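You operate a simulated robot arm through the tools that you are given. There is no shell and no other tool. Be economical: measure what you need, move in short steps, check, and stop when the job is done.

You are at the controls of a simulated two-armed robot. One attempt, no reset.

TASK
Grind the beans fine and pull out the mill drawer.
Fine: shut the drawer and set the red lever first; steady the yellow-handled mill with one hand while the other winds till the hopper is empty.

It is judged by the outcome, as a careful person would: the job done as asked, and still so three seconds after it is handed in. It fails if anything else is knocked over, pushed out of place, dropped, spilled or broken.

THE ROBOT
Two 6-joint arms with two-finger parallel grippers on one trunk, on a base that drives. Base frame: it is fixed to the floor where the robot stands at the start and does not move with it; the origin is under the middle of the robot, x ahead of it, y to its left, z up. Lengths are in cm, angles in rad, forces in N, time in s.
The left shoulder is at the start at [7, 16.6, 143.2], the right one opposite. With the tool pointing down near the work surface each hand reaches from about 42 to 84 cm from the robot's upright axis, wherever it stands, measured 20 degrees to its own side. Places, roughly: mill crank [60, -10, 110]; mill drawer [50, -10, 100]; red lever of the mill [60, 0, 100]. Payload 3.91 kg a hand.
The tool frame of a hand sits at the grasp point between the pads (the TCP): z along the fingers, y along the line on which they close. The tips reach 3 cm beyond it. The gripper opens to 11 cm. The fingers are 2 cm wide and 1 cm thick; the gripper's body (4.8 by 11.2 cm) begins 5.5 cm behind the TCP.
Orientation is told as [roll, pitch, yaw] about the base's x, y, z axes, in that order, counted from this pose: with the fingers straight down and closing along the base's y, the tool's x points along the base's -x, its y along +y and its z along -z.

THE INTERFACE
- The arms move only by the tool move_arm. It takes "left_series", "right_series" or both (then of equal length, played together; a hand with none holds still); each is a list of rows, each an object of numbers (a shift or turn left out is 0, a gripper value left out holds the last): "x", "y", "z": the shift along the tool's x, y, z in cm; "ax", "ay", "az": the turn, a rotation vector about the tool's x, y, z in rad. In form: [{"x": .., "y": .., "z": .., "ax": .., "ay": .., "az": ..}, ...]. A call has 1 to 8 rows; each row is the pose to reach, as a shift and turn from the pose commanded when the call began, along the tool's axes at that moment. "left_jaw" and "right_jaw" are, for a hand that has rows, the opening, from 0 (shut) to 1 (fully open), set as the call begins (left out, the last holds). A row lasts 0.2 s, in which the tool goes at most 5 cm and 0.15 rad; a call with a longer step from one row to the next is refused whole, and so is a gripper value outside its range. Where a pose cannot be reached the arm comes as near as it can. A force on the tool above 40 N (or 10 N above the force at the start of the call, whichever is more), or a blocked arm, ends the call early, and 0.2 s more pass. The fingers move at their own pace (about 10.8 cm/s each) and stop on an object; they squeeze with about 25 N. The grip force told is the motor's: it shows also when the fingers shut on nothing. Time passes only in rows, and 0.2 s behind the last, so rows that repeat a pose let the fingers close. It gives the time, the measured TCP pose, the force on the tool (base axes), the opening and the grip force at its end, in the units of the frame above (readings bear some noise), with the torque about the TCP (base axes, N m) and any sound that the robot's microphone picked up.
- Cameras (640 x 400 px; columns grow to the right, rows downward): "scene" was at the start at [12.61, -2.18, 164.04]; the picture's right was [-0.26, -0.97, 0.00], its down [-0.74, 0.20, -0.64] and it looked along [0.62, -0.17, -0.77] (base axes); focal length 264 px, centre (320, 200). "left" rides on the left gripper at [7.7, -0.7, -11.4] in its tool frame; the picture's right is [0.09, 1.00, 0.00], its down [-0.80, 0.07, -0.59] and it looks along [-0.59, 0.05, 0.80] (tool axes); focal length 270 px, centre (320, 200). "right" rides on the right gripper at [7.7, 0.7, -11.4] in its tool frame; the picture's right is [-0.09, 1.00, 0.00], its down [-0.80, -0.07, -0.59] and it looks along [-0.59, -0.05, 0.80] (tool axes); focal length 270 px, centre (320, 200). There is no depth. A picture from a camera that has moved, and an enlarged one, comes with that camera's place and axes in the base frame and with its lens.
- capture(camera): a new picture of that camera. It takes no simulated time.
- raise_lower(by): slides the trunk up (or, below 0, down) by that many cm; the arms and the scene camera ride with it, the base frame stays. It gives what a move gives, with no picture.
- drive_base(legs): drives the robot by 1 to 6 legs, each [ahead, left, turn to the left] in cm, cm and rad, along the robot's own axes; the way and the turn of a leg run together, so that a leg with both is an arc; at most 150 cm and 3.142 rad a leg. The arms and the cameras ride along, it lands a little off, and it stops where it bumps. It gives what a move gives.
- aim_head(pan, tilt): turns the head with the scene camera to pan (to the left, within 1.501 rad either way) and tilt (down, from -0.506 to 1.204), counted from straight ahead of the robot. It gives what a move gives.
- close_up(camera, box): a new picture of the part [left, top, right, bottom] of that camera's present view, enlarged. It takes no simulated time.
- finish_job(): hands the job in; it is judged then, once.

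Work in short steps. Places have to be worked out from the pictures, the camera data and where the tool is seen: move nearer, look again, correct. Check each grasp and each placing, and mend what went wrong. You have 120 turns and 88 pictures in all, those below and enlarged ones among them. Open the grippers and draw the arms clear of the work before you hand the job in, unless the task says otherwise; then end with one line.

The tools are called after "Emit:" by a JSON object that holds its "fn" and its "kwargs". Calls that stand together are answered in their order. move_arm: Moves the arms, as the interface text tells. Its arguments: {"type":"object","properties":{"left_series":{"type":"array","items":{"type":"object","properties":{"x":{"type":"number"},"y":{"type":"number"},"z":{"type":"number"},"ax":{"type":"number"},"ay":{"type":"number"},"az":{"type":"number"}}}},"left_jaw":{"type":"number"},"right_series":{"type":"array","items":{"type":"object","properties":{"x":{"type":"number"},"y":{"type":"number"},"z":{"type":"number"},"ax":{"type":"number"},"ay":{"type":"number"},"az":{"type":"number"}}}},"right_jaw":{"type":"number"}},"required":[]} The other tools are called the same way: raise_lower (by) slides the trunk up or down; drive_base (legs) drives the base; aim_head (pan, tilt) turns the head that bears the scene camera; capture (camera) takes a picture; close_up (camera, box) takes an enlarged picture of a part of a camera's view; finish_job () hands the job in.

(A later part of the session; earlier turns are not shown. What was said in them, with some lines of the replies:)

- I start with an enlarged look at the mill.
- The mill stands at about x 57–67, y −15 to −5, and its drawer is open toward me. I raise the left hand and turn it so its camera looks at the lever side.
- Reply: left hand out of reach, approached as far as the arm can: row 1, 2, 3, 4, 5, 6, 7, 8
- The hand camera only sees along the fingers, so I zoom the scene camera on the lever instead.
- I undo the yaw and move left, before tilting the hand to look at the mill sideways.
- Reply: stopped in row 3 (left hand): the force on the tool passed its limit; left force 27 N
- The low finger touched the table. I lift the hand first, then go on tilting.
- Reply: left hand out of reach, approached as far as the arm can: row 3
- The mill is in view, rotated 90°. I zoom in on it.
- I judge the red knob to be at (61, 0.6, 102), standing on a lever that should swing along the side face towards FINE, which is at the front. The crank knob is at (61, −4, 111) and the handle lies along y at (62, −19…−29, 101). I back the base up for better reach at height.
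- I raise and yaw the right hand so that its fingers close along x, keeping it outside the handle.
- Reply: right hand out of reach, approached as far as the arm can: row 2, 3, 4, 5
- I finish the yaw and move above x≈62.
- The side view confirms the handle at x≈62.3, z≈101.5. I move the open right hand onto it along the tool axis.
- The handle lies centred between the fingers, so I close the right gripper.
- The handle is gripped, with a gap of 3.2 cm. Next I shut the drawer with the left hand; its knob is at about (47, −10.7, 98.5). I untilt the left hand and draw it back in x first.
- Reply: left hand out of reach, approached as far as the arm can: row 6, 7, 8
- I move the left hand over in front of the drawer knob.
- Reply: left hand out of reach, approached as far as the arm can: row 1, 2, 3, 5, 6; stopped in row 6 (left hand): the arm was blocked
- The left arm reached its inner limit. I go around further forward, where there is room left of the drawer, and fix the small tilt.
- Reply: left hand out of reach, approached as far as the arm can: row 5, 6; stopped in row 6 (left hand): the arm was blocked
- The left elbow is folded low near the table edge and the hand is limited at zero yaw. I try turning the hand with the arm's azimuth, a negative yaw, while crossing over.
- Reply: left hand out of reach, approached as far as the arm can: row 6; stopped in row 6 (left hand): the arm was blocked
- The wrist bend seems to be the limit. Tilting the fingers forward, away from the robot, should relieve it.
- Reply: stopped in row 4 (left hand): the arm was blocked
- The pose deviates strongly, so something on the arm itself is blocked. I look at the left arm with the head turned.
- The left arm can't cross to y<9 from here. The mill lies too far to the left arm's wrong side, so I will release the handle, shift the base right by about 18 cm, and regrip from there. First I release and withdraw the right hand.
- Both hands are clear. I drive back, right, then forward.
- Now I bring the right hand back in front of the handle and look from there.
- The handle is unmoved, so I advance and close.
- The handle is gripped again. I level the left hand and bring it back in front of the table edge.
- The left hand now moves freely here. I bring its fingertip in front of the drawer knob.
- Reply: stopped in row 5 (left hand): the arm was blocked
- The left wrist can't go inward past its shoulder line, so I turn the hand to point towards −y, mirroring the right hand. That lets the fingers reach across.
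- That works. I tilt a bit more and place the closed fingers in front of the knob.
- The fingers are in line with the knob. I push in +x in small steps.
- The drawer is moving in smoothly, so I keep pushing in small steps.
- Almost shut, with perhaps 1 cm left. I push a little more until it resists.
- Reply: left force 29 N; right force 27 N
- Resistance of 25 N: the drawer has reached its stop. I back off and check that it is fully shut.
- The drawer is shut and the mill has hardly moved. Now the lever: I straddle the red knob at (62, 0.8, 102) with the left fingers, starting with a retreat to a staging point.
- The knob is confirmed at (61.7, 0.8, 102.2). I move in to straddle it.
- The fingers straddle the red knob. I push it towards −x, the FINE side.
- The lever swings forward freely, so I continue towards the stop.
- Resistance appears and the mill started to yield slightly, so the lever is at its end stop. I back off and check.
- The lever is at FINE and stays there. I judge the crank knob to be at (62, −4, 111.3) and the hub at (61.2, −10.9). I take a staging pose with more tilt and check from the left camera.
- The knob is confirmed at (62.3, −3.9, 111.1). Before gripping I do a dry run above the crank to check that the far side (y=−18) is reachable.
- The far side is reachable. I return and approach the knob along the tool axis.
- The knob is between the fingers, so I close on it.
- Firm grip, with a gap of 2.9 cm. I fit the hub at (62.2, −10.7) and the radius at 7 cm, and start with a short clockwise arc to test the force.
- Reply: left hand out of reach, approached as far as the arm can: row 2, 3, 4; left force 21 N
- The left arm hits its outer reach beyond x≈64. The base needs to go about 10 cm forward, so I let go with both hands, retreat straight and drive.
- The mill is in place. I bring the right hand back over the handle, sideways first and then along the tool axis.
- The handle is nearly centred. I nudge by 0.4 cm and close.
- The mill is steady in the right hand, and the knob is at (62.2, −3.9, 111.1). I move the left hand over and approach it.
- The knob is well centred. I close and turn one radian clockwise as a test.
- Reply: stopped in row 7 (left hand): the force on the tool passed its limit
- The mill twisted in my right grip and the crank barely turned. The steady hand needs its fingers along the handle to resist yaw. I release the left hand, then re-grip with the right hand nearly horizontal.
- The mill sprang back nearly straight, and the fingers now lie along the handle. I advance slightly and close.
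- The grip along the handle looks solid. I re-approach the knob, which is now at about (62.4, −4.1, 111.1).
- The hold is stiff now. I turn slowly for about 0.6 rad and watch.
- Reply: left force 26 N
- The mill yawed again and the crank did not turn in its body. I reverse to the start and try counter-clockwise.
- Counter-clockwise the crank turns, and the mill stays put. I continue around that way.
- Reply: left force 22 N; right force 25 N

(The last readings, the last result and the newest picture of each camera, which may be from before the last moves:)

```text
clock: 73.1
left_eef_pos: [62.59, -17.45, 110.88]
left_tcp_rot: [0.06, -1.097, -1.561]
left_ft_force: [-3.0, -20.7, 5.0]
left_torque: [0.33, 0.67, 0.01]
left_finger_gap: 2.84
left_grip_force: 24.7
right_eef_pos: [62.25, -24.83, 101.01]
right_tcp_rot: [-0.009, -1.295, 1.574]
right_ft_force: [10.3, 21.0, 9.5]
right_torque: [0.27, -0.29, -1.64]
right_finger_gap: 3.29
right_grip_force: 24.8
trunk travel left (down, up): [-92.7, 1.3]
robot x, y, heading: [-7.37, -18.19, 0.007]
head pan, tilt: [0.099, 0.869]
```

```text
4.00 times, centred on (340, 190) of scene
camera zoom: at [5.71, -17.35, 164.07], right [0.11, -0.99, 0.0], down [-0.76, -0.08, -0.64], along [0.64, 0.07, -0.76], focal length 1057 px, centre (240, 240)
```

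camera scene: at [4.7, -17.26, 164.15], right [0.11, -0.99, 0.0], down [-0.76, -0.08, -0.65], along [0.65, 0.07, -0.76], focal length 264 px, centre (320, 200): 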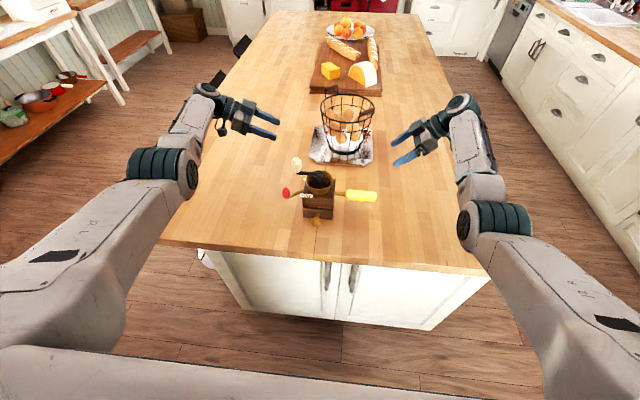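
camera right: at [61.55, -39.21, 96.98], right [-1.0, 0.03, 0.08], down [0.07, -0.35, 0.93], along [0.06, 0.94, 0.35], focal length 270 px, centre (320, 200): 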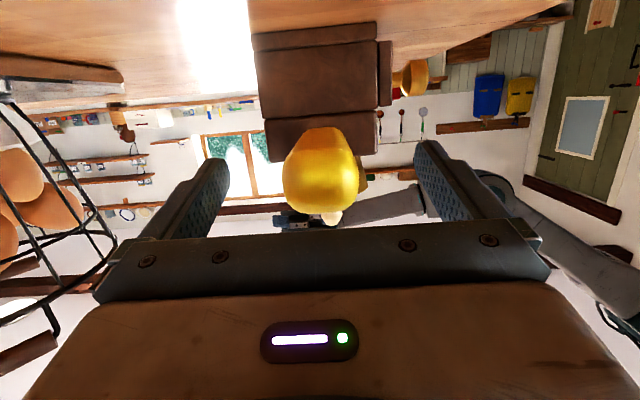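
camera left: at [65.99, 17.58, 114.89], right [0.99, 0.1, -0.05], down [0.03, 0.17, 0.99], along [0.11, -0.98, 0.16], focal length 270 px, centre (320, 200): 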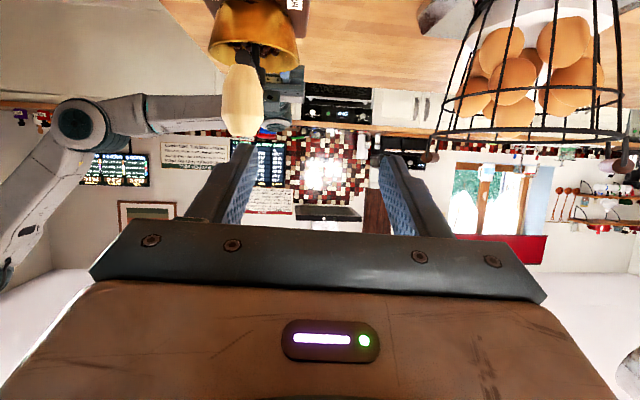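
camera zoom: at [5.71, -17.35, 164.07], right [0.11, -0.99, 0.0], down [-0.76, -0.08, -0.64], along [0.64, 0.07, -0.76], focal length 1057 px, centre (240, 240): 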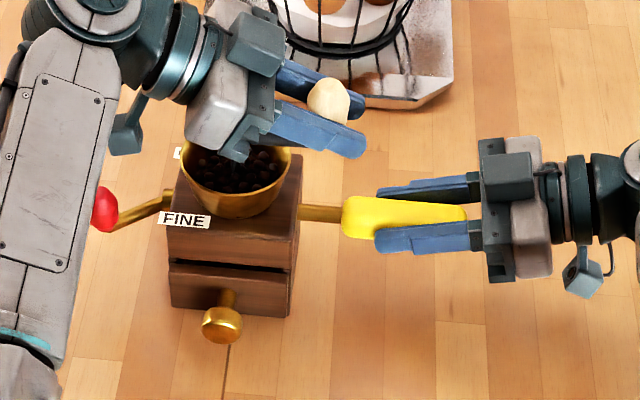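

Half a turn is done. The radius is nearer 7 cm, so I correct for that and continue around.

Emit:
{"fn": "move_arm", "kwargs": {"left_series": [{"x": -0.24, "y": 2.35, "z": 0.58}, {"x": 0.23, "y": 4.6, "z": -0.23}, {"x": 1.01, "y": 6.41, "z": -1.68}, {"x": 2.02, "y": 7.54, "z": -3.59}, {"x": 3.13, "y": 7.85, "z": -5.74}, {"x": 4.21, "y": 7.32, "z": -7.87}, {"x": 5.12, "y": 6.01, "z": -9.71}, {"x": 5.75, "y": 4.07, "z": -11.05}]}}

Emit:
{"fn": "close_up", "kwargs": {"camera": "scene", "box": [260, 140, 420, 240]}}

```text
clock: 74.9
left_eef_pos: [65.6, -4.3, 111.21]
left_tcp_rot: [0.062, -1.097, -1.564]
left_ft_force: [-2.9, -14.1, -2.4]
left_torque: [-0.38, 0.66, -0.01]
left_finger_gap: 2.78
left_grip_force: 24.9
right_eef_pos: [61.75, -24.6, 100.91]
right_tcp_rot: [-0.004, -1.29, 1.572]
right_ft_force: [2.0, 17.0, 1.4]
right_torque: [0.19, -0.15, -0.17]
right_finger_gap: 3.18
right_grip_force: 25.3
trunk travel left (down, up): [-92.7, 1.3]
robot x, y, heading: [-7.01, -17.73, 0.008]
head pan, tilt: [0.099, 0.869]
```

```text
4.00 times, centred on (340, 190) of scene
camera zoom: at [5.37, -17.15, 164.09], right [0.11, -0.99, 0.0], down [-0.76, -0.08, -0.65], along [0.64, 0.07, -0.76], focal length 1057 px, centre (240, 240)
```

zoom: 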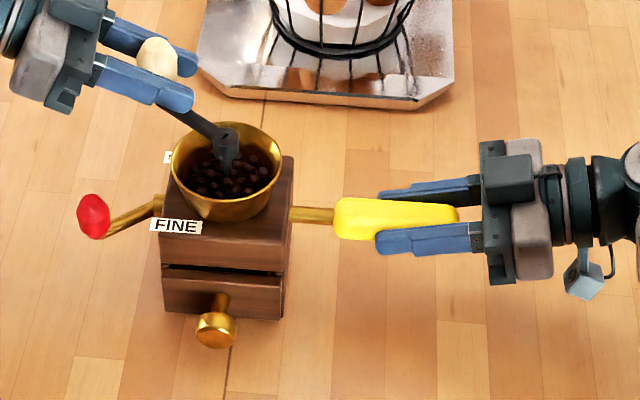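

The first turn is complete and the bean level is dropping slightly. The mill was dragged about 1 cm towards +y, so I shift my circle centre by −0.5 cm and go on.

Emit:
{"fn": "move_arm", "kwargs": {"left_series": [{"x": 0.04, "y": -2.71, "z": -0.22}, {"x": -0.17, "y": -5.47, "z": 0.06}, {"x": -0.85, "y": -7.88, "z": 1.28}, {"x": -1.89, "y": -9.56, "z": 3.24}, {"x": -3.14, "y": -10.24, "z": 5.64}, {"x": -4.38, "y": -9.82, "z": 8.09}, {"x": -5.43, "y": -8.36, "z": 10.22}, {"x": -6.12, "y": -6.09, "z": 11.67}]}}

Emit:
{"fn": "close_up", "kwargs": {"camera": "scene", "box": [260, 140, 420, 240]}}

```text
clock: 76.7
left_eef_pos: [60.69, -18.06, 110.88]
left_tcp_rot: [0.056, -1.096, -1.555]
left_ft_force: [1.1, 7.1, -5.6]
left_torque: [-0.17, 0.38, -0.02]
left_finger_gap: 2.79
left_grip_force: 25.3
right_eef_pos: [62.29, -24.95, 100.83]
right_tcp_rot: [-0.001, -1.291, 1.57]
right_ft_force: [-0.1, -8.0, 1.4]
right_torque: [0.62, -0.38, 0.14]
right_finger_gap: 3.19
right_grip_force: 24.8
trunk travel left (down, up): [-92.7, 1.3]
robot x, y, heading: [-7.37, -17.55, 0.01]
head pan, tilt: [0.099, 0.869]
```

```text
4.00 times, centred on (340, 190) of scene
camera zoom: at [5.77, -17.27, 164.05], right [0.11, -0.99, 0.0], down [-0.76, -0.08, -0.64], along [0.64, 0.07, -0.76], focal length 1057 px, centre (240, 240)
```

zoom: 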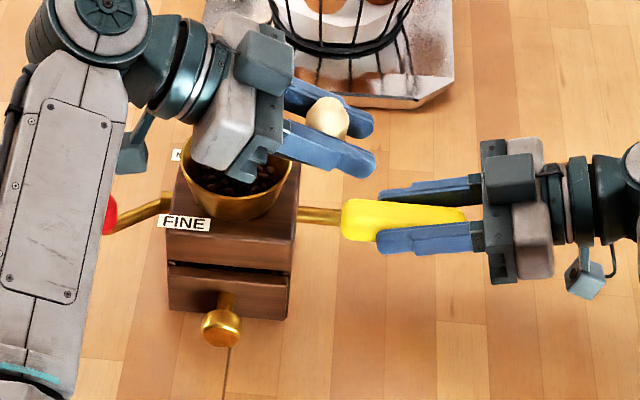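

The mill is back in place with low forces. I keep turning.

Emit:
{"fn": "move_arm", "kwargs": {"left_series": [{"x": -0.13, "y": 2.67, "z": 0.38}, {"x": 0.13, "y": 5.37, "z": 0.0}, {"x": 0.84, "y": 7.68, "z": -1.28}, {"x": 1.89, "y": 9.25, "z": -3.26}, {"x": 3.12, "y": 9.85, "z": -5.63}, {"x": 4.34, "y": 9.39, "z": -8.03}, {"x": 5.36, "y": 7.93, "z": -10.1}, {"x": 6.04, "y": 5.7, "z": -11.53}]}}

Emit:
{"fn": "close_up", "kwargs": {"camera": "scene", "box": [260, 140, 420, 240]}}

```text
clock: 78.5
left_eef_pos: [65.24, -4.91, 111.11]
left_tcp_rot: [0.06, -1.101, -1.56]
left_ft_force: [-0.9, -21.5, -3.8]
left_torque: [-0.7, 0.64, 0.52]
left_finger_gap: 2.76
left_grip_force: 25.2
right_eef_pos: [61.8, -24.57, 101.06]
right_tcp_rot: [-0.003, -1.293, 1.574]
right_ft_force: [-0.3, 22.9, 5.7]
right_torque: [0.11, -0.25, 0.09]
right_finger_gap: 3.18
right_grip_force: 24.9
trunk travel left (down, up): [-92.7, 1.3]
robot x, y, heading: [-7.3, -17.96, 0.012]
head pan, tilt: [0.099, 0.869]
```

```text
4.00 times, centred on (340, 190) of scene
camera zoom: at [5.48, -17.17, 164.07], right [0.11, -0.99, 0.0], down [-0.76, -0.08, -0.65], along [0.64, 0.07, -0.76], focal length 1057 px, centre (240, 240)
```

zoom: 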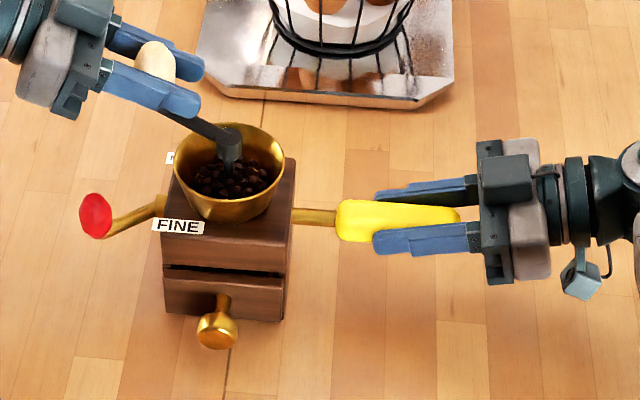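

The beans are clearly going down after about two turns. I run another full turn, with a slightly smaller radius to lower the side forces.

Emit:
{"fn": "move_arm", "kwargs": {"left_series": [{"x": 0.04, "y": -2.68, "z": -0.21}, {"x": -0.21, "y": -5.25, "z": 0.17}, {"x": -0.89, "y": -7.46, "z": 1.39}, {"x": -1.9, "y": -8.97, "z": 3.28}, {"x": -3.07, "y": -9.55, "z": 5.55}, {"x": -4.24, "y": -9.11, "z": 7.85}, {"x": -5.22, "y": -7.71, "z": 9.83}, {"x": -5.87, "y": -5.58, "z": 11.2}]}}

Emit:
{"fn": "move_arm", "kwargs": {"left_series": [{"x": -0.21, "y": 2.55, "z": 0.54}, {"x": 0.04, "y": 5.13, "z": 0.17}, {"x": 0.72, "y": 7.34, "z": -1.05}, {"x": 1.72, "y": 8.84, "z": -2.95}, {"x": 2.9, "y": 9.42, "z": -5.22}, {"x": 4.07, "y": 8.98, "z": -7.51}, {"x": 5.04, "y": 7.58, "z": -9.49}, {"x": 5.69, "y": 5.45, "z": -10.86}]}}

Emit:
{"fn": "close_up", "kwargs": {"camera": "scene", "box": [260, 140, 420, 240]}}

```text
clock: 80.3
left_eef_pos: [60.79, -17.91, 110.83]
left_tcp_rot: [0.052, -1.096, -1.553]
left_ft_force: [-1.4, -11.6, -8.6]
left_torque: [-0.57, 0.54, 0.02]
left_finger_gap: 2.79
left_grip_force: 24.4
right_eef_pos: [62.18, -24.67, 101.07]
right_tcp_rot: [-0.009, -1.297, 1.581]
right_ft_force: [3.3, 12.0, 9.1]
right_torque: [0.41, -0.14, -0.49]
right_finger_gap: 3.18
right_grip_force: 24.4
trunk travel left (down, up): [-92.7, 1.3]
robot x, y, heading: [-7.24, -17.8, 0.006]
head pan, tilt: [0.099, 0.869]
```

```text
clock: 82.1
left_eef_pos: [65.45, -5.33, 111.04]
left_tcp_rot: [0.057, -1.099, -1.56]
left_ft_force: [-6.2, -15.4, -13.8]
left_torque: [-0.34, 0.39, 0.1]
left_finger_gap: 2.78
left_grip_force: 25.1
right_eef_pos: [61.9, -24.63, 100.95]
right_tcp_rot: [0.002, -1.292, 1.565]
right_ft_force: [4.8, 16.2, 6.5]
right_torque: [0.48, -0.28, -0.68]
right_finger_gap: 3.19
right_grip_force: 25.1
trunk travel left (down, up): [-92.7, 1.3]
robot x, y, heading: [-7.21, -17.62, 0.01]
head pan, tilt: [0.099, 0.869]
```

```text
4.00 times, centred on (340, 190) of scene
camera zoom: at [5.59, -17.11, 164.05], right [0.11, -0.99, 0.0], down [-0.76, -0.08, -0.65], along [0.64, 0.07, -0.76], focal length 1057 px, centre (240, 240)
```

zoom: 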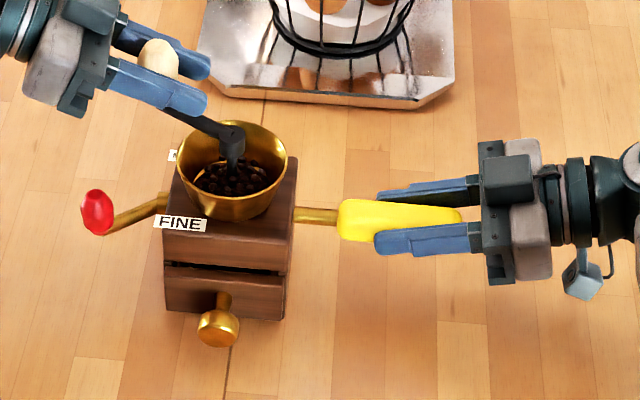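

Beans are still left, so another turn, with the centre nudged −y and slightly down.

Emit:
{"fn": "move_arm", "kwargs": {"left_series": [{"x": 0.25, "y": -2.57, "z": -0.18}, {"x": 0, "y": -5.15, "z": 0.19}, {"x": -0.68, "y": -7.36, "z": 1.41}, {"x": -1.68, "y": -8.86, "z": 3.31}, {"x": -2.86, "y": -9.44, "z": 5.58}, {"x": -4.03, "y": -9.0, "z": 7.87}, {"x": -5.0, "y": -7.6, "z": 9.85}, {"x": -5.65, "y": -5.47, "z": 11.22}]}}

Emit:
{"fn": "move_arm", "kwargs": {"left_series": [{"x": -0.21, "y": 2.55, "z": 0.54}, {"x": 0.04, "y": 5.13, "z": 0.17}, {"x": 0.72, "y": 7.34, "z": -1.05}, {"x": 1.72, "y": 8.84, "z": -2.95}, {"x": 2.9, "y": 9.42, "z": -5.22}, {"x": 4.07, "y": 8.98, "z": -7.51}, {"x": 5.04, "y": 7.58, "z": -9.49}, {"x": 5.69, "y": 5.45, "z": -10.86}]}}

Emit:
{"fn": "close_up", "kwargs": {"camera": "scene", "box": [260, 140, 420, 240]}}

```text
clock: 83.9
left_eef_pos: [60.58, -18.35, 110.66]
left_tcp_rot: [0.054, -1.099, -1.558]
left_ft_force: [-11.7, -22.6, -3.8]
left_torque: [-0.27, 0.37, 0.24]
left_finger_gap: 2.85
left_grip_force: 24.9
right_eef_pos: [62.12, -24.77, 101.17]
right_tcp_rot: [-0.017, -1.297, 1.586]
right_ft_force: [12.4, 19.9, 9.7]
right_torque: [-0.22, -0.02, -1.65]
right_finger_gap: 3.51
right_grip_force: 24.5
trunk travel left (down, up): [-92.7, 1.3]
robot x, y, heading: [-7.41, -17.95, 0.01]
head pan, tilt: [0.099, 0.869]
```

```text
clock: 85.7
left_eef_pos: [65.17, -5.66, 111.16]
left_tcp_rot: [0.067, -1.103, -1.569]
left_ft_force: [6.0, -24.8, -13.4]
left_torque: [-1.16, -0.86, 0.98]
left_finger_gap: 2.77
left_grip_force: 24.8
right_eef_pos: [61.86, -24.63, 100.72]
right_tcp_rot: [0.01, -1.292, 1.562]
right_ft_force: [-7.2, 24.8, 5.7]
right_torque: [0.07, -0.28, 1.06]
right_finger_gap: 3.26
right_grip_force: 24.7
trunk travel left (down, up): [-92.7, 1.3]
robot x, y, heading: [-7.3, -17.89, 0.009]
head pan, tilt: [0.099, 0.869]
```

```text
4.00 times, centred on (340, 190) of scene
camera zoom: at [5.57, -17.14, 164.06], right [0.11, -0.99, 0.0], down [-0.76, -0.08, -0.65], along [0.64, 0.07, -0.76], focal length 1057 px, centre (240, 240)
```

zoom: 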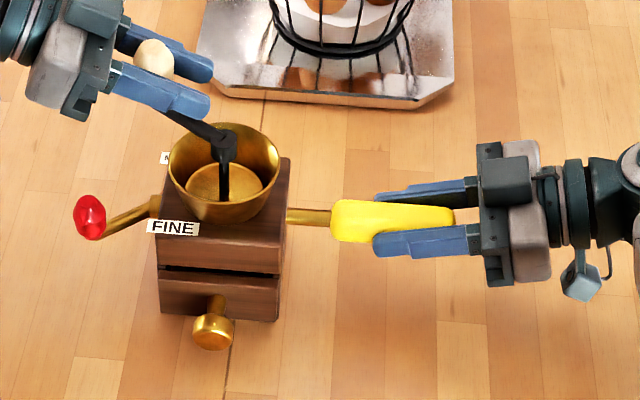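

The hopper looks empty. I release the crank knob and withdraw, then look closely.

Emit:
{"fn": "move_arm", "kwargs": {"left_series": [{"y": 0}, {"y": 0}, {"z": -3}, {"z": -7}, {"z": -11}, {"z": -15}], "left_jaw": 0.6}}

Emit:
{"fn": "close_up", "kwargs": {"camera": "scene", "box": [260, 150, 372, 220]}}

```text
clock: 87.1
left_eef_pos: [64.13, 7.6, 117.63]
left_tcp_rot: [0.058, -1.1, -1.56]
left_ft_force: [-0.8, -0.3, 0.5]
left_torque: [-0.01, -0.01, -0.04]
left_finger_gap: 6.58
left_grip_force: 0.1
right_eef_pos: [62.09, -24.64, 100.77]
right_tcp_rot: [0.002, -1.287, 1.565]
right_ft_force: [0.0, -0.3, -5.4]
right_torque: [-0.89, -0.03, -0.02]
right_finger_gap: 3.21
right_grip_force: 25.1
trunk travel left (down, up): [-92.7, 1.3]
robot x, y, heading: [-7.34, -17.8, 0.009]
head pan, tilt: [0.099, 0.869]
```

```text
5.71 times, centred on (316, 185) of scene
camera zoom: at [5.66, -17.03, 164.05], right [0.11, -0.99, 0.0], down [-0.76, -0.08, -0.64], along [0.64, 0.07, -0.76], focal length 1509 px, centre (343, 286)
```

zoom: 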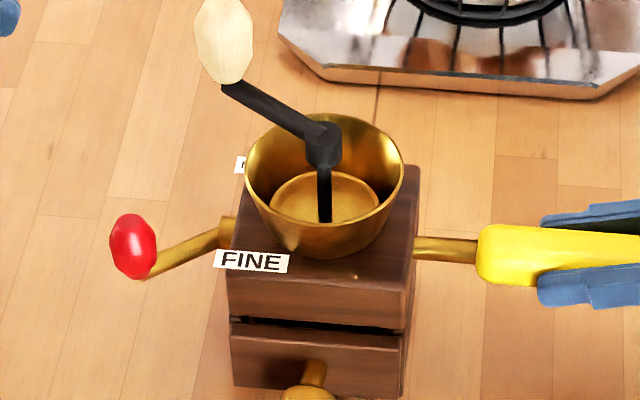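

The hopper is empty and the lever is at FINE. For the drawer knob I roll the left hand 90° so the fingers close vertically, while moving to x≈48.

Emit:
{"fn": "move_arm", "kwargs": {"left_series": [{"y": -2, "z": -0.1, "az": -0.15}, {"y": -4, "z": -0.3, "az": -0.3}, {"y": -6, "z": -0.4, "az": -0.45}, {"y": -8, "z": -0.5, "az": -0.6}, {"y": -10, "z": -0.7, "az": -0.75}, {"y": -12, "z": -0.8, "az": -0.9}, {"y": -14, "z": -0.9, "az": -1.05}, {"y": -15, "z": -1, "az": -1.2}]}}

Emit:
{"fn": "move_arm", "kwargs": {"left_series": [{"az": -0.13}, {"az": -0.26}, {"az": -0.37}]}}

Emit:
{"fn": "capture", "kwargs": {"camera": "left"}}

```text
clock: 88.9
left_eef_pos: [49.2, 7.8, 117.78]
left_tcp_rot: [-1.068, -0.354, -0.112]
left_ft_force: [0.9, -0.1, 0.3]
left_torque: [-0.01, 0.01, 0.0]
left_finger_gap: 6.61
left_grip_force: 0.0
right_eef_pos: [62.17, -24.83, 100.62]
right_tcp_rot: [0.003, -1.29, 1.565]
right_ft_force: [-0.5, 0.1, -4.8]
right_torque: [-0.54, -0.09, 0.11]
right_finger_gap: 3.18
right_grip_force: 25.1
trunk travel left (down, up): [-92.7, 1.3]
robot x, y, heading: [-7.22, -17.43, 0.016]
head pan, tilt: [0.099, 0.869]
```

```text
clock: 89.7
left_eef_pos: [49.13, 7.84, 117.65]
left_tcp_rot: [-1.099, -0.024, 0.064]
left_ft_force: [0.1, -0.3, 0.3]
left_torque: [0.01, 0.01, -0.01]
left_finger_gap: 6.68
left_grip_force: 0.1
right_eef_pos: [62.01, -24.72, 100.78]
right_tcp_rot: [0.001, -1.29, 1.564]
right_ft_force: [-0.5, -0.3, -4.2]
right_torque: [-0.47, -0.04, 0.12]
right_finger_gap: 3.19
right_grip_force: 24.9
trunk travel left (down, up): [-92.7, 1.3]
robot x, y, heading: [-6.92, -18.33, 0.011]
head pan, tilt: [0.099, 0.869]
```

```text
28 pictures are left
camera left: at [40.8, 17.23, 123.35], right [-0.09, 0.45, -0.89], down [0.76, 0.61, 0.23], along [0.64, -0.65, -0.4], focal length 270 px, centre (320, 200)
```

left: 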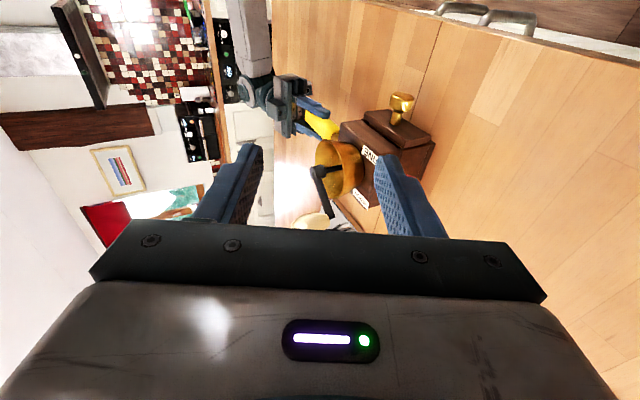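

The knob is at about (53.3, −10.2, 95.6), too low for a vertical grip. I will release the right hand and shift the base so that the left hand can take the knob squarely from above. First the right hand lets go and withdraws.

Emit:
{"fn": "move_arm", "kwargs": {"right_series": [{"x": 0}, {"x": 0}, {"z": -3}, {"z": -7}, {"z": -11}, {"x": -2, "z": -14}, {"x": -6, "z": -14}], "right_jaw": 0.8}}

Emit:
{"fn": "move_arm", "kwargs": {"left_series": [{"ax": -0.15, "x": 0.5}, {"ax": -0.3, "x": 1}, {"ax": -0.45, "x": 1}, {"ax": -0.6, "x": 1}, {"ax": -0.75, "x": 1}]}}

Emit:
{"fn": "capture", "kwargs": {"camera": "scene"}}

```text
clock: 91.3
left_eef_pos: [49.21, 7.9, 117.78]
left_tcp_rot: [-1.1, -0.029, 0.061]
left_ft_force: [0.2, 0.3, -0.7]
left_torque: [0.01, 0.03, 0.01]
left_finger_gap: 6.59
left_grip_force: 0.1
right_eef_pos: [61.8, -36.58, 110.42]
right_tcp_rot: [-0.001, -1.289, 1.566]
right_ft_force: [0.1, 0.4, -1.0]
right_torque: [-0.01, 0.0, 0.01]
right_finger_gap: 8.8
right_grip_force: 0.0
trunk travel left (down, up): [-92.7, 1.3]
robot x, y, heading: [-7.44, -17.71, 0.006]
head pan, tilt: [0.099, 0.869]
```

```text
clock: 92.5
left_eef_pos: [47.17, 13.31, 110.96]
left_tcp_rot: [-0.382, -0.071, 0.078]
left_ft_force: [0.0, 0.1, 0.1]
left_torque: [-0.02, -0.01, -0.01]
left_finger_gap: 6.6
left_grip_force: 0.0
left hand out of reach, approached as far as the arm can: row 4, 5
right_eef_pos: [61.86, -36.55, 110.33]
right_tcp_rot: [-0.003, -1.287, 1.568]
right_ft_force: [-0.1, 0.1, 0.4]
right_torque: [0.01, -0.01, 0.0]
right_finger_gap: 8.79
right_grip_force: 0.0
trunk travel left (down, up): [-92.7, 1.3]
robot x, y, heading: [-7.02, -17.94, 0.015]
head pan, tilt: [0.099, 0.869]
```

```text
27 pictures are left
camera scene: at [5.46, -17.06, 164.07], right [0.11, -0.99, 0.0], down [-0.76, -0.08, -0.65], along [0.64, 0.07, -0.76], focal length 264 px, centre (320, 200)
```

scene: 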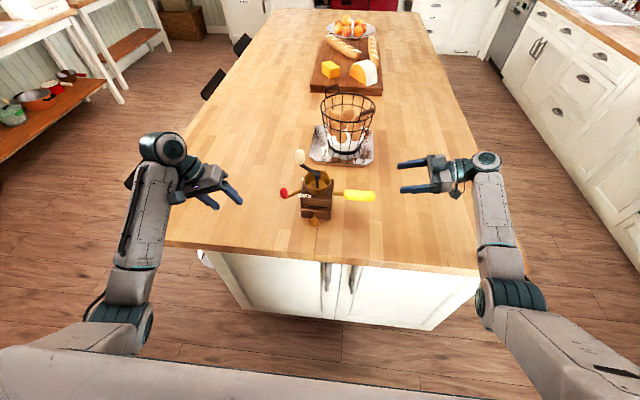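

Both hands are clear. I drive back 8 cm and right 14 cm, so that the drawer comes to the left arm's own side.

Emit:
{"fn": "drive_base", "kwargs": {"legs": [[-8, 0, 0], [0, -14, 0]]}}

Emit:
{"fn": "move_arm", "kwargs": {"left_series": [{"ax": -0.15, "z": 2}, {"ax": -0.3, "z": 4}, {"ax": -0.38, "z": 6}, {"ax": -0.38, "z": 8}]}}

Emit:
{"fn": "aim_head", "kwargs": {"pan": 0.35, "tilt": 0.87}}

Emit:
{"fn": "close_up", "kwargs": {"camera": "scene", "box": [200, 100, 440, 250]}}

```text
clock: 94.5
left_eef_pos: [39.2, -0.57, 111.0]
left_tcp_rot: [-0.385, -0.07, 0.079]
left_ft_force: [-0.2, -0.4, 0.1]
left_torque: [-0.05, -0.03, -0.02]
left_finger_gap: 6.6
left_grip_force: 0.0
right_eef_pos: [53.72, -50.39, 110.55]
right_tcp_rot: [-0.005, -1.288, 1.573]
right_ft_force: [0.3, -0.8, 0.1]
right_torque: [-0.01, -0.01, -0.01]
right_finger_gap: 8.78
right_grip_force: 0.1
trunk travel left (down, up): [-92.7, 1.3]
robot x, y, heading: [-15.05, -32.49, 0.009]
head pan, tilt: [0.099, 0.869]
```

```text
clock: 95.5
left_eef_pos: [40.42, -3.45, 102.25]
left_tcp_rot: [-0.003, -0.072, 0.079]
left_ft_force: [0.6, -0.4, -0.4]
left_torque: [0.05, 0.01, -0.01]
left_finger_gap: 6.62
left_grip_force: 0.1
left hand out of reach, approached as far as the arm can: row 1, 2, 3, 4
right_eef_pos: [53.97, -50.51, 110.39]
right_tcp_rot: [-0.002, -1.29, 1.568]
right_ft_force: [-0.2, 0.3, 0.0]
right_torque: [0.03, -0.02, 0.01]
right_finger_gap: 8.78
right_grip_force: 0.0
trunk travel left (down, up): [-92.7, 1.3]
robot x, y, heading: [-15.03, -32.08, 0.01]
head pan, tilt: [0.099, 0.869]
```

```text
clock: 96.3
left_eef_pos: [40.46, -3.57, 102.15]
left_tcp_rot: [-0.003, -0.074, 0.078]
left_ft_force: [0.3, 0.0, -0.3]
left_torque: [0.0, 0.01, -0.02]
left_finger_gap: 6.59
left_grip_force: 0.0
right_eef_pos: [54.11, -50.59, 110.44]
right_tcp_rot: [-0.001, -1.29, 1.568]
right_ft_force: [0.2, 0.1, 0.6]
right_torque: [0.01, 0.01, 0.01]
right_finger_gap: 8.79
right_grip_force: 0.0
trunk travel left (down, up): [-92.7, 1.3]
robot x, y, heading: [-15.59, -31.88, 0.01]
head pan, tilt: [0.351, 0.869]
```

```text
2.67 times, centred on (320, 175) of scene
camera zoom: at [-2.8, -29.3, 164.06], right [0.35, -0.94, 0.0], down [-0.72, -0.27, -0.65], along [0.6, 0.23, -0.76], focal length 704 px, centre (320, 267)
```

zoom: 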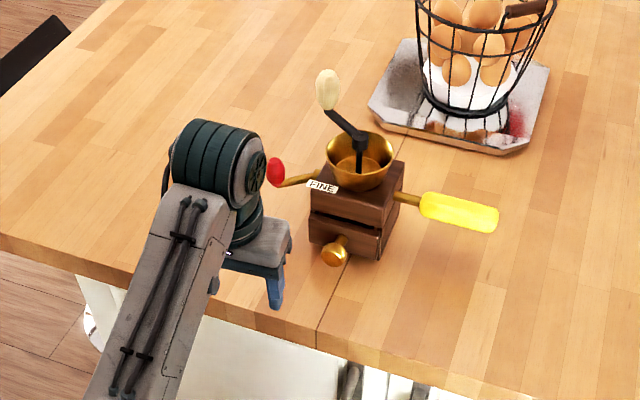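

The left hand is positioned well and I judge the knob at (53.6, −10, 95.6). I line up in y and tilt slightly forward, then check.

Emit:
{"fn": "move_arm", "kwargs": {"left_series": [{"x": -0.4, "y": -2.2, "z": 0.3, "ay": -0.1, "az": 0.03}, {"x": -0.7, "y": -4.4, "z": 0.7, "ay": -0.2, "az": 0.06}, {"x": -0.91, "y": -6.6, "z": 1.07, "ay": -0.3, "az": 0.078}], "left_jaw": 0.55}}

Emit:
{"fn": "capture", "kwargs": {"camera": "left"}}

Emit:
{"fn": "close_up", "kwargs": {"camera": "scene", "box": [240, 130, 400, 230]}}

```text
clock: 97.1
left_eef_pos: [41.95, -10.19, 101.41]
left_tcp_rot: [0.014, -0.372, -0.002]
left_ft_force: [0.4, 0.3, 0.1]
left_torque: [0.08, 0.01, 0.04]
left_finger_gap: 6.05
left_grip_force: 0.2
right_eef_pos: [53.85, -50.6, 110.39]
right_tcp_rot: [-0.002, -1.292, 1.569]
right_ft_force: [-0.9, -0.7, -0.6]
right_torque: [-0.01, 0.0, -0.01]
right_finger_gap: 8.78
right_grip_force: 0.0
trunk travel left (down, up): [-92.7, 1.3]
robot x, y, heading: [-15.23, -31.83, 0.007]
head pan, tilt: [0.351, 0.869]
```

```text
25 pictures are left
camera left: at [30.63, -11.03, 109.28], right [-0.08, 1.0, -0.02], down [0.53, 0.06, 0.85], along [0.84, 0.06, -0.53], focal length 270 px, centre (320, 200)
```

left: 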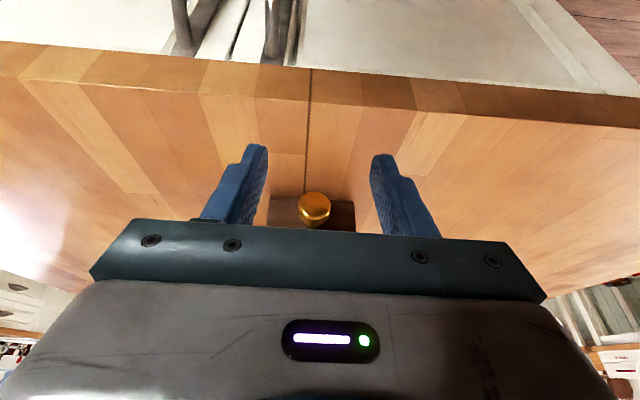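

```text
4.00 times, centred on (320, 180) of scene
camera zoom: at [-2.84, -29.48, 164.07], right [0.35, -0.94, 0.0], down [-0.71, -0.27, -0.65], along [0.6, 0.23, -0.76], focal length 1057 px, centre (320, 280)
```

zoom: 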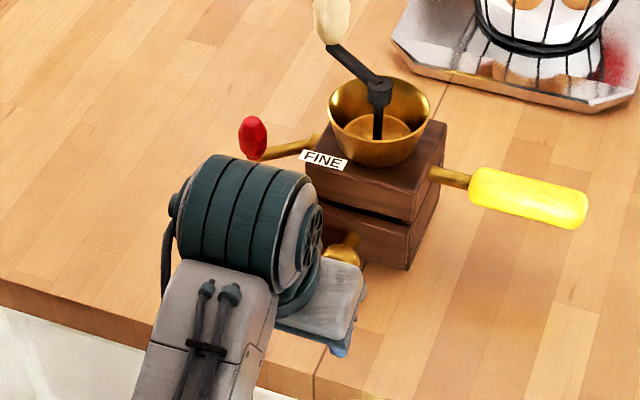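

The fingers line up with the knob in y, and the camera puts it at z≈96. I advance and descend to straddle it.

Emit:
{"fn": "move_arm", "kwargs": {"left_series": [{"x": -3.36, "z": 2.39}, {"x": -5.43, "z": 5.34}, {"x": -6.75, "z": 7.46}, {"x": -7.93, "z": 8.57}, {"x": -7.93, "z": 8.57}]}}

Emit:
{"fn": "capture", "kwargs": {"camera": "left"}}

Emit:
{"fn": "close_up", "kwargs": {"camera": "scene", "box": [240, 130, 400, 230]}}

```text
clock: 98.3
left_eef_pos: [52.75, -10.03, 96.38]
left_tcp_rot: [0.016, -0.368, -0.002]
left_ft_force: [-0.6, 0.9, -0.4]
left_torque: [0.02, -0.02, 0.01]
left_finger_gap: 6.05
left_grip_force: 0.0
right_eef_pos: [53.95, -50.68, 110.22]
right_tcp_rot: [0.001, -1.288, 1.567]
right_ft_force: [0.3, 0.2, -0.6]
right_torque: [0.01, 0.01, -0.02]
right_finger_gap: 8.79
right_grip_force: 0.1
trunk travel left (down, up): [-92.7, 1.3]
robot x, y, heading: [-15.37, -32.0, 0.01]
head pan, tilt: [0.351, 0.869]
```

```text
23 pictures are left
camera left: at [41.41, -10.82, 104.28], right [-0.08, 1.0, -0.02], down [0.53, 0.06, 0.84], along [0.84, 0.06, -0.54], focal length 270 px, centre (320, 200)
```

left: 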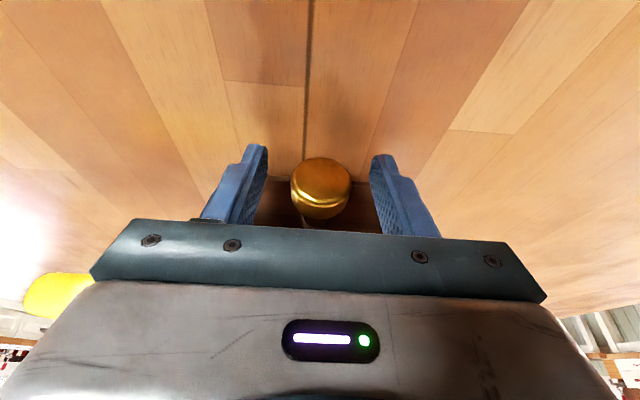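

```text
4.00 times, centred on (320, 180) of scene
camera zoom: at [-2.77, -29.37, 164.06], right [0.35, -0.94, 0.0], down [-0.71, -0.27, -0.65], along [0.6, 0.23, -0.76], focal length 1057 px, centre (320, 280)
```

zoom: 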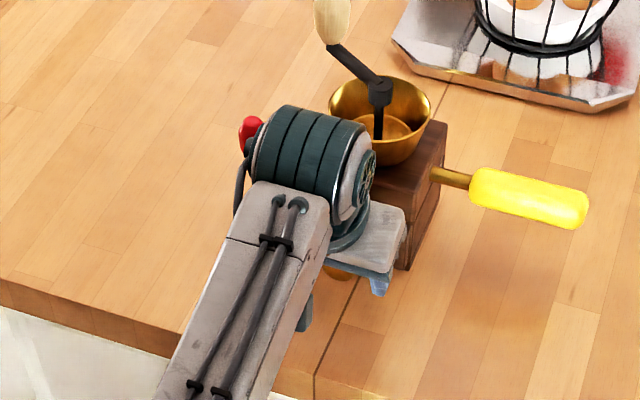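

The knob head is exactly at the grasp point, so I close.

Emit:
{"fn": "move_arm", "kwargs": {"left_series": [{"x": 0}, {"x": 0}, {"x": 0}], "left_jaw": 0}}

```text
clock: 99.1
left_eef_pos: [52.81, -9.95, 96.36]
left_tcp_rot: [0.016, -0.37, -0.003]
left_ft_force: [-0.9, 1.2, 2.0]
left_torque: [0.0, 0.0, 0.01]
left_finger_gap: 3.11
left_grip_force: 25.1
right_eef_pos: [53.96, -50.54, 110.51]
right_tcp_rot: [-0.002, -1.29, 1.57]
right_ft_force: [0.0, 0.1, 0.3]
right_torque: [0.0, -0.01, 0.01]
right_finger_gap: 8.8
right_grip_force: 0.0
trunk travel left (down, up): [-92.7, 1.3]
robot x, y, heading: [-15.44, -32.05, 0.005]
head pan, tilt: [0.351, 0.869]
```

The knob is gripped, with a gap of 3.1 cm. I pull slowly by 3 cm first.

Emit:
{"fn": "move_arm", "kwargs": {"left_series": [{"x": 0.47, "z": -0.18}, {"x": 0.93, "z": -0.36}, {"x": 1.4, "z": -0.55}, {"x": 1.86, "z": -0.73}, {"x": 2.33, "z": -0.91}, {"x": 2.8, "z": -1.09}]}}

Emit:
{"fn": "close_up", "kwargs": {"camera": "scene", "box": [240, 130, 400, 230]}}

```text
clock: 100.5
left_eef_pos: [49.45, -9.96, 96.32]
left_tcp_rot: [0.012, -0.372, -0.003]
left_ft_force: [0.3, 2.1, 11.3]
left_torque: [-0.01, -0.67, 0.01]
left_finger_gap: 3.13
left_grip_force: 24.8
right_eef_pos: [53.93, -50.72, 110.51]
right_tcp_rot: [-0.006, -1.289, 1.572]
right_ft_force: [0.5, -0.1, -0.2]
right_torque: [-0.02, -0.01, 0.01]
right_finger_gap: 8.79
right_grip_force: 0.1
trunk travel left (down, up): [-92.7, 1.3]
robot x, y, heading: [-15.16, -31.8, 0.013]
head pan, tilt: [0.351, 0.869]
```

```text
4.00 times, centred on (320, 180) of scene
camera zoom: at [-3.0, -29.36, 164.08], right [0.35, -0.94, 0.0], down [-0.71, -0.27, -0.65], along [0.6, 0.23, -0.76], focal length 1057 px, centre (320, 280)
```

zoom: 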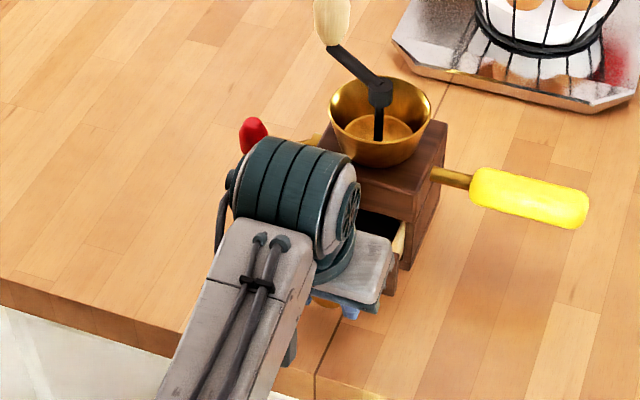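

The drawer slides out and the mill stays. I pull another 2.5 cm with a slight lift to relieve the vertical load.

Emit:
{"fn": "move_arm", "kwargs": {"left_series": [{"x": 0.4, "z": -0.37}, {"x": 0.86, "z": -0.55}, {"x": 1.33, "z": -0.73}, {"x": 1.79, "z": -0.91}, {"x": 2.26, "z": -1.1}]}}

Emit:
{"fn": "close_up", "kwargs": {"camera": "scene", "box": [240, 130, 400, 230]}}

```text
clock: 101.7
left_eef_pos: [46.93, -9.98, 96.29]
left_tcp_rot: [0.014, -0.367, -0.006]
left_ft_force: [0.3, -0.6, 0.1]
left_torque: [-0.01, 0.53, -0.03]
left_finger_gap: 3.12
left_grip_force: 25.0
right_eef_pos: [54.07, -50.68, 110.26]
right_tcp_rot: [0.001, -1.29, 1.566]
right_ft_force: [-0.3, -1.1, -0.8]
right_torque: [-0.01, 0.01, -0.05]
right_finger_gap: 8.8
right_grip_force: 0.1
trunk travel left (down, up): [-92.7, 1.3]
robot x, y, heading: [-15.13, -31.68, 0.012]
head pan, tilt: [0.351, 0.869]
```

```text
4.00 times, centred on (320, 180) of scene
camera zoom: at [-2.7, -29.35, 164.04], right [0.35, -0.94, 0.0], down [-0.72, -0.27, -0.65], along [0.6, 0.23, -0.76], focal length 1057 px, centre (320, 280)
```

zoom: 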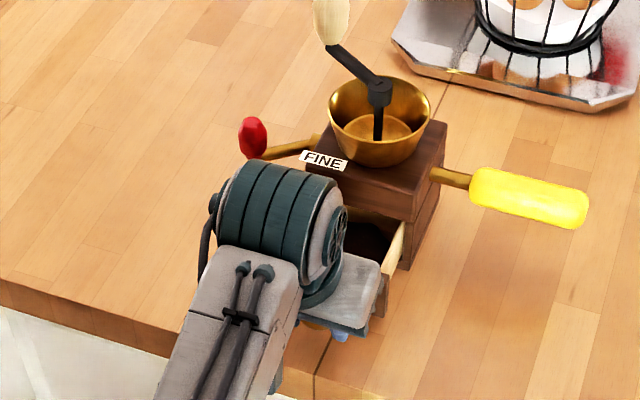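

It is out about 6 cm and dark grounds are showing inside. I pull gently a bit further to see whether there is a stop.

Emit:
{"fn": "move_arm", "kwargs": {"left_series": [{"x": 0.28, "z": -0.11}, {"x": 0.56, "z": -0.22}, {"x": 0.75, "z": -0.29}]}}

```text
clock: 102.5
left_eef_pos: [46.29, -9.97, 96.38]
left_tcp_rot: [0.014, -0.366, -0.001]
left_ft_force: [0.3, -0.7, -0.2]
left_torque: [0.03, 0.56, -0.07]
left_finger_gap: 3.1
left_grip_force: 25.7
right_eef_pos: [54.1, -50.59, 110.37]
right_tcp_rot: [0.002, -1.29, 1.566]
right_ft_force: [0.1, 0.0, 0.6]
right_torque: [0.03, -0.01, -0.02]
right_finger_gap: 8.79
right_grip_force: 0.2
trunk travel left (down, up): [-92.7, 1.3]
robot x, y, heading: [-15.14, -32.24, 0.012]
head pan, tilt: [0.351, 0.869]
```

That is enough (6.5 cm out). I open the gripper and withdraw along the tool axis.

Emit:
{"fn": "move_arm", "kwargs": {"left_series": [{"x": 0}, {"x": 0}, {"z": -2}, {"z": -5}, {"z": -8, "x": 1}], "left_jaw": 0.6}}

Emit:
{"fn": "move_arm", "kwargs": {"left_series": [{"y": 4}, {"y": 8}, {"y": 12}, {"y": 16}]}}

Emit:
{"fn": "close_up", "kwargs": {"camera": "scene", "box": [240, 130, 400, 230]}}

Emit:
{"fn": "capture", "kwargs": {"camera": "scene"}}

```text
clock: 103.7
left_eef_pos: [42.17, -10.24, 103.53]
left_tcp_rot: [0.017, -0.371, -0.005]
left_ft_force: [-0.1, 0.2, 0.3]
left_torque: [-0.04, 0.0, -0.01]
left_finger_gap: 6.6
left_grip_force: 0.1
right_eef_pos: [53.96, -50.55, 110.46]
right_tcp_rot: [-0.004, -1.29, 1.57]
right_ft_force: [0.1, -0.3, -1.0]
right_torque: [0.01, 0.01, -0.01]
right_finger_gap: 8.81
right_grip_force: 0.2
trunk travel left (down, up): [-92.7, 1.3]
robot x, y, heading: [-14.96, -31.79, 0.007]
head pan, tilt: [0.351, 0.869]
```

```text
clock: 104.7
left_eef_pos: [42.49, 5.97, 103.43]
left_tcp_rot: [0.012, -0.368, -0.002]
left_ft_force: [0.6, 0.3, 0.0]
left_torque: [-0.01, -0.01, -0.01]
left_finger_gap: 6.57
left_grip_force: 0.0
right_eef_pos: [53.93, -50.36, 110.49]
right_tcp_rot: [-0.002, -1.289, 1.569]
right_ft_force: [-0.4, 1.0, -0.1]
right_torque: [-0.02, 0.01, 0.03]
right_finger_gap: 8.79
right_grip_force: 0.0
trunk travel left (down, up): [-92.7, 1.3]
robot x, y, heading: [-15.23, -31.92, 0.013]
head pan, tilt: [0.351, 0.869]
```

```text
4.00 times, centred on (320, 180) of scene
camera zoom: at [-2.79, -29.04, 164.05], right [0.35, -0.94, 0.0], down [-0.71, -0.27, -0.64], along [0.6, 0.23, -0.76], focal length 1057 px, centre (320, 280)
```

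zoom: 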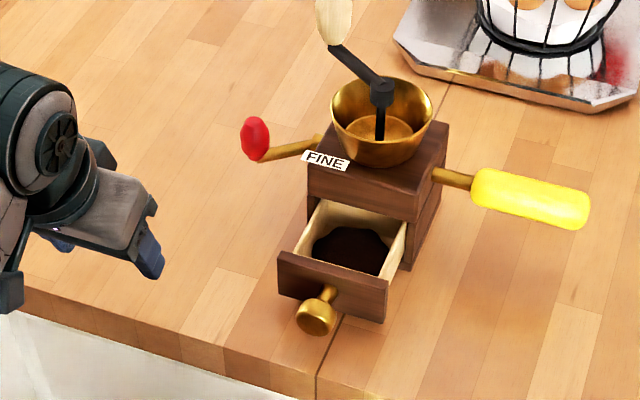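

```text
18 pictures are left
camera scene: at [-2.79, -29.04, 164.05], right [0.35, -0.94, 0.0], down [-0.71, -0.27, -0.64], along [0.6, 0.23, -0.76], focal length 264 px, centre (320, 200)
```

scene: 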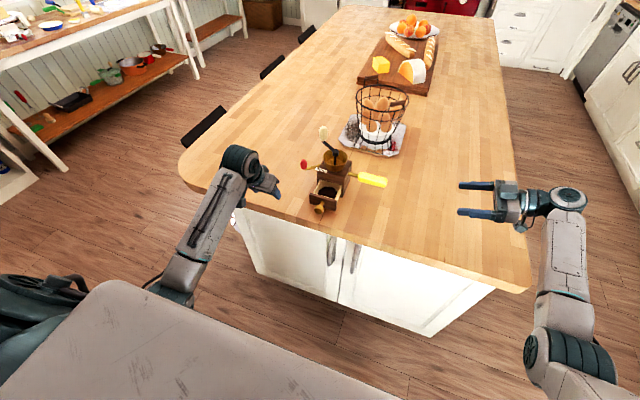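

The drawer is open with fine grounds in it, the hopper is empty, the lever is at FINE, nothing else has been disturbed, and both hands are open and clear. I hand the job in.

Emit:
{"fn": "finish_job", "kwargs": {}}

```text
The job is handed in.
```

I shut the drawer, set the red lever to FINE, ground the beans until the hopper was empty, and pulled the mill drawer out about 6.5 cm with the grounds in it; the mill slid about 1 cm while I was winding, and nothing else was moved.
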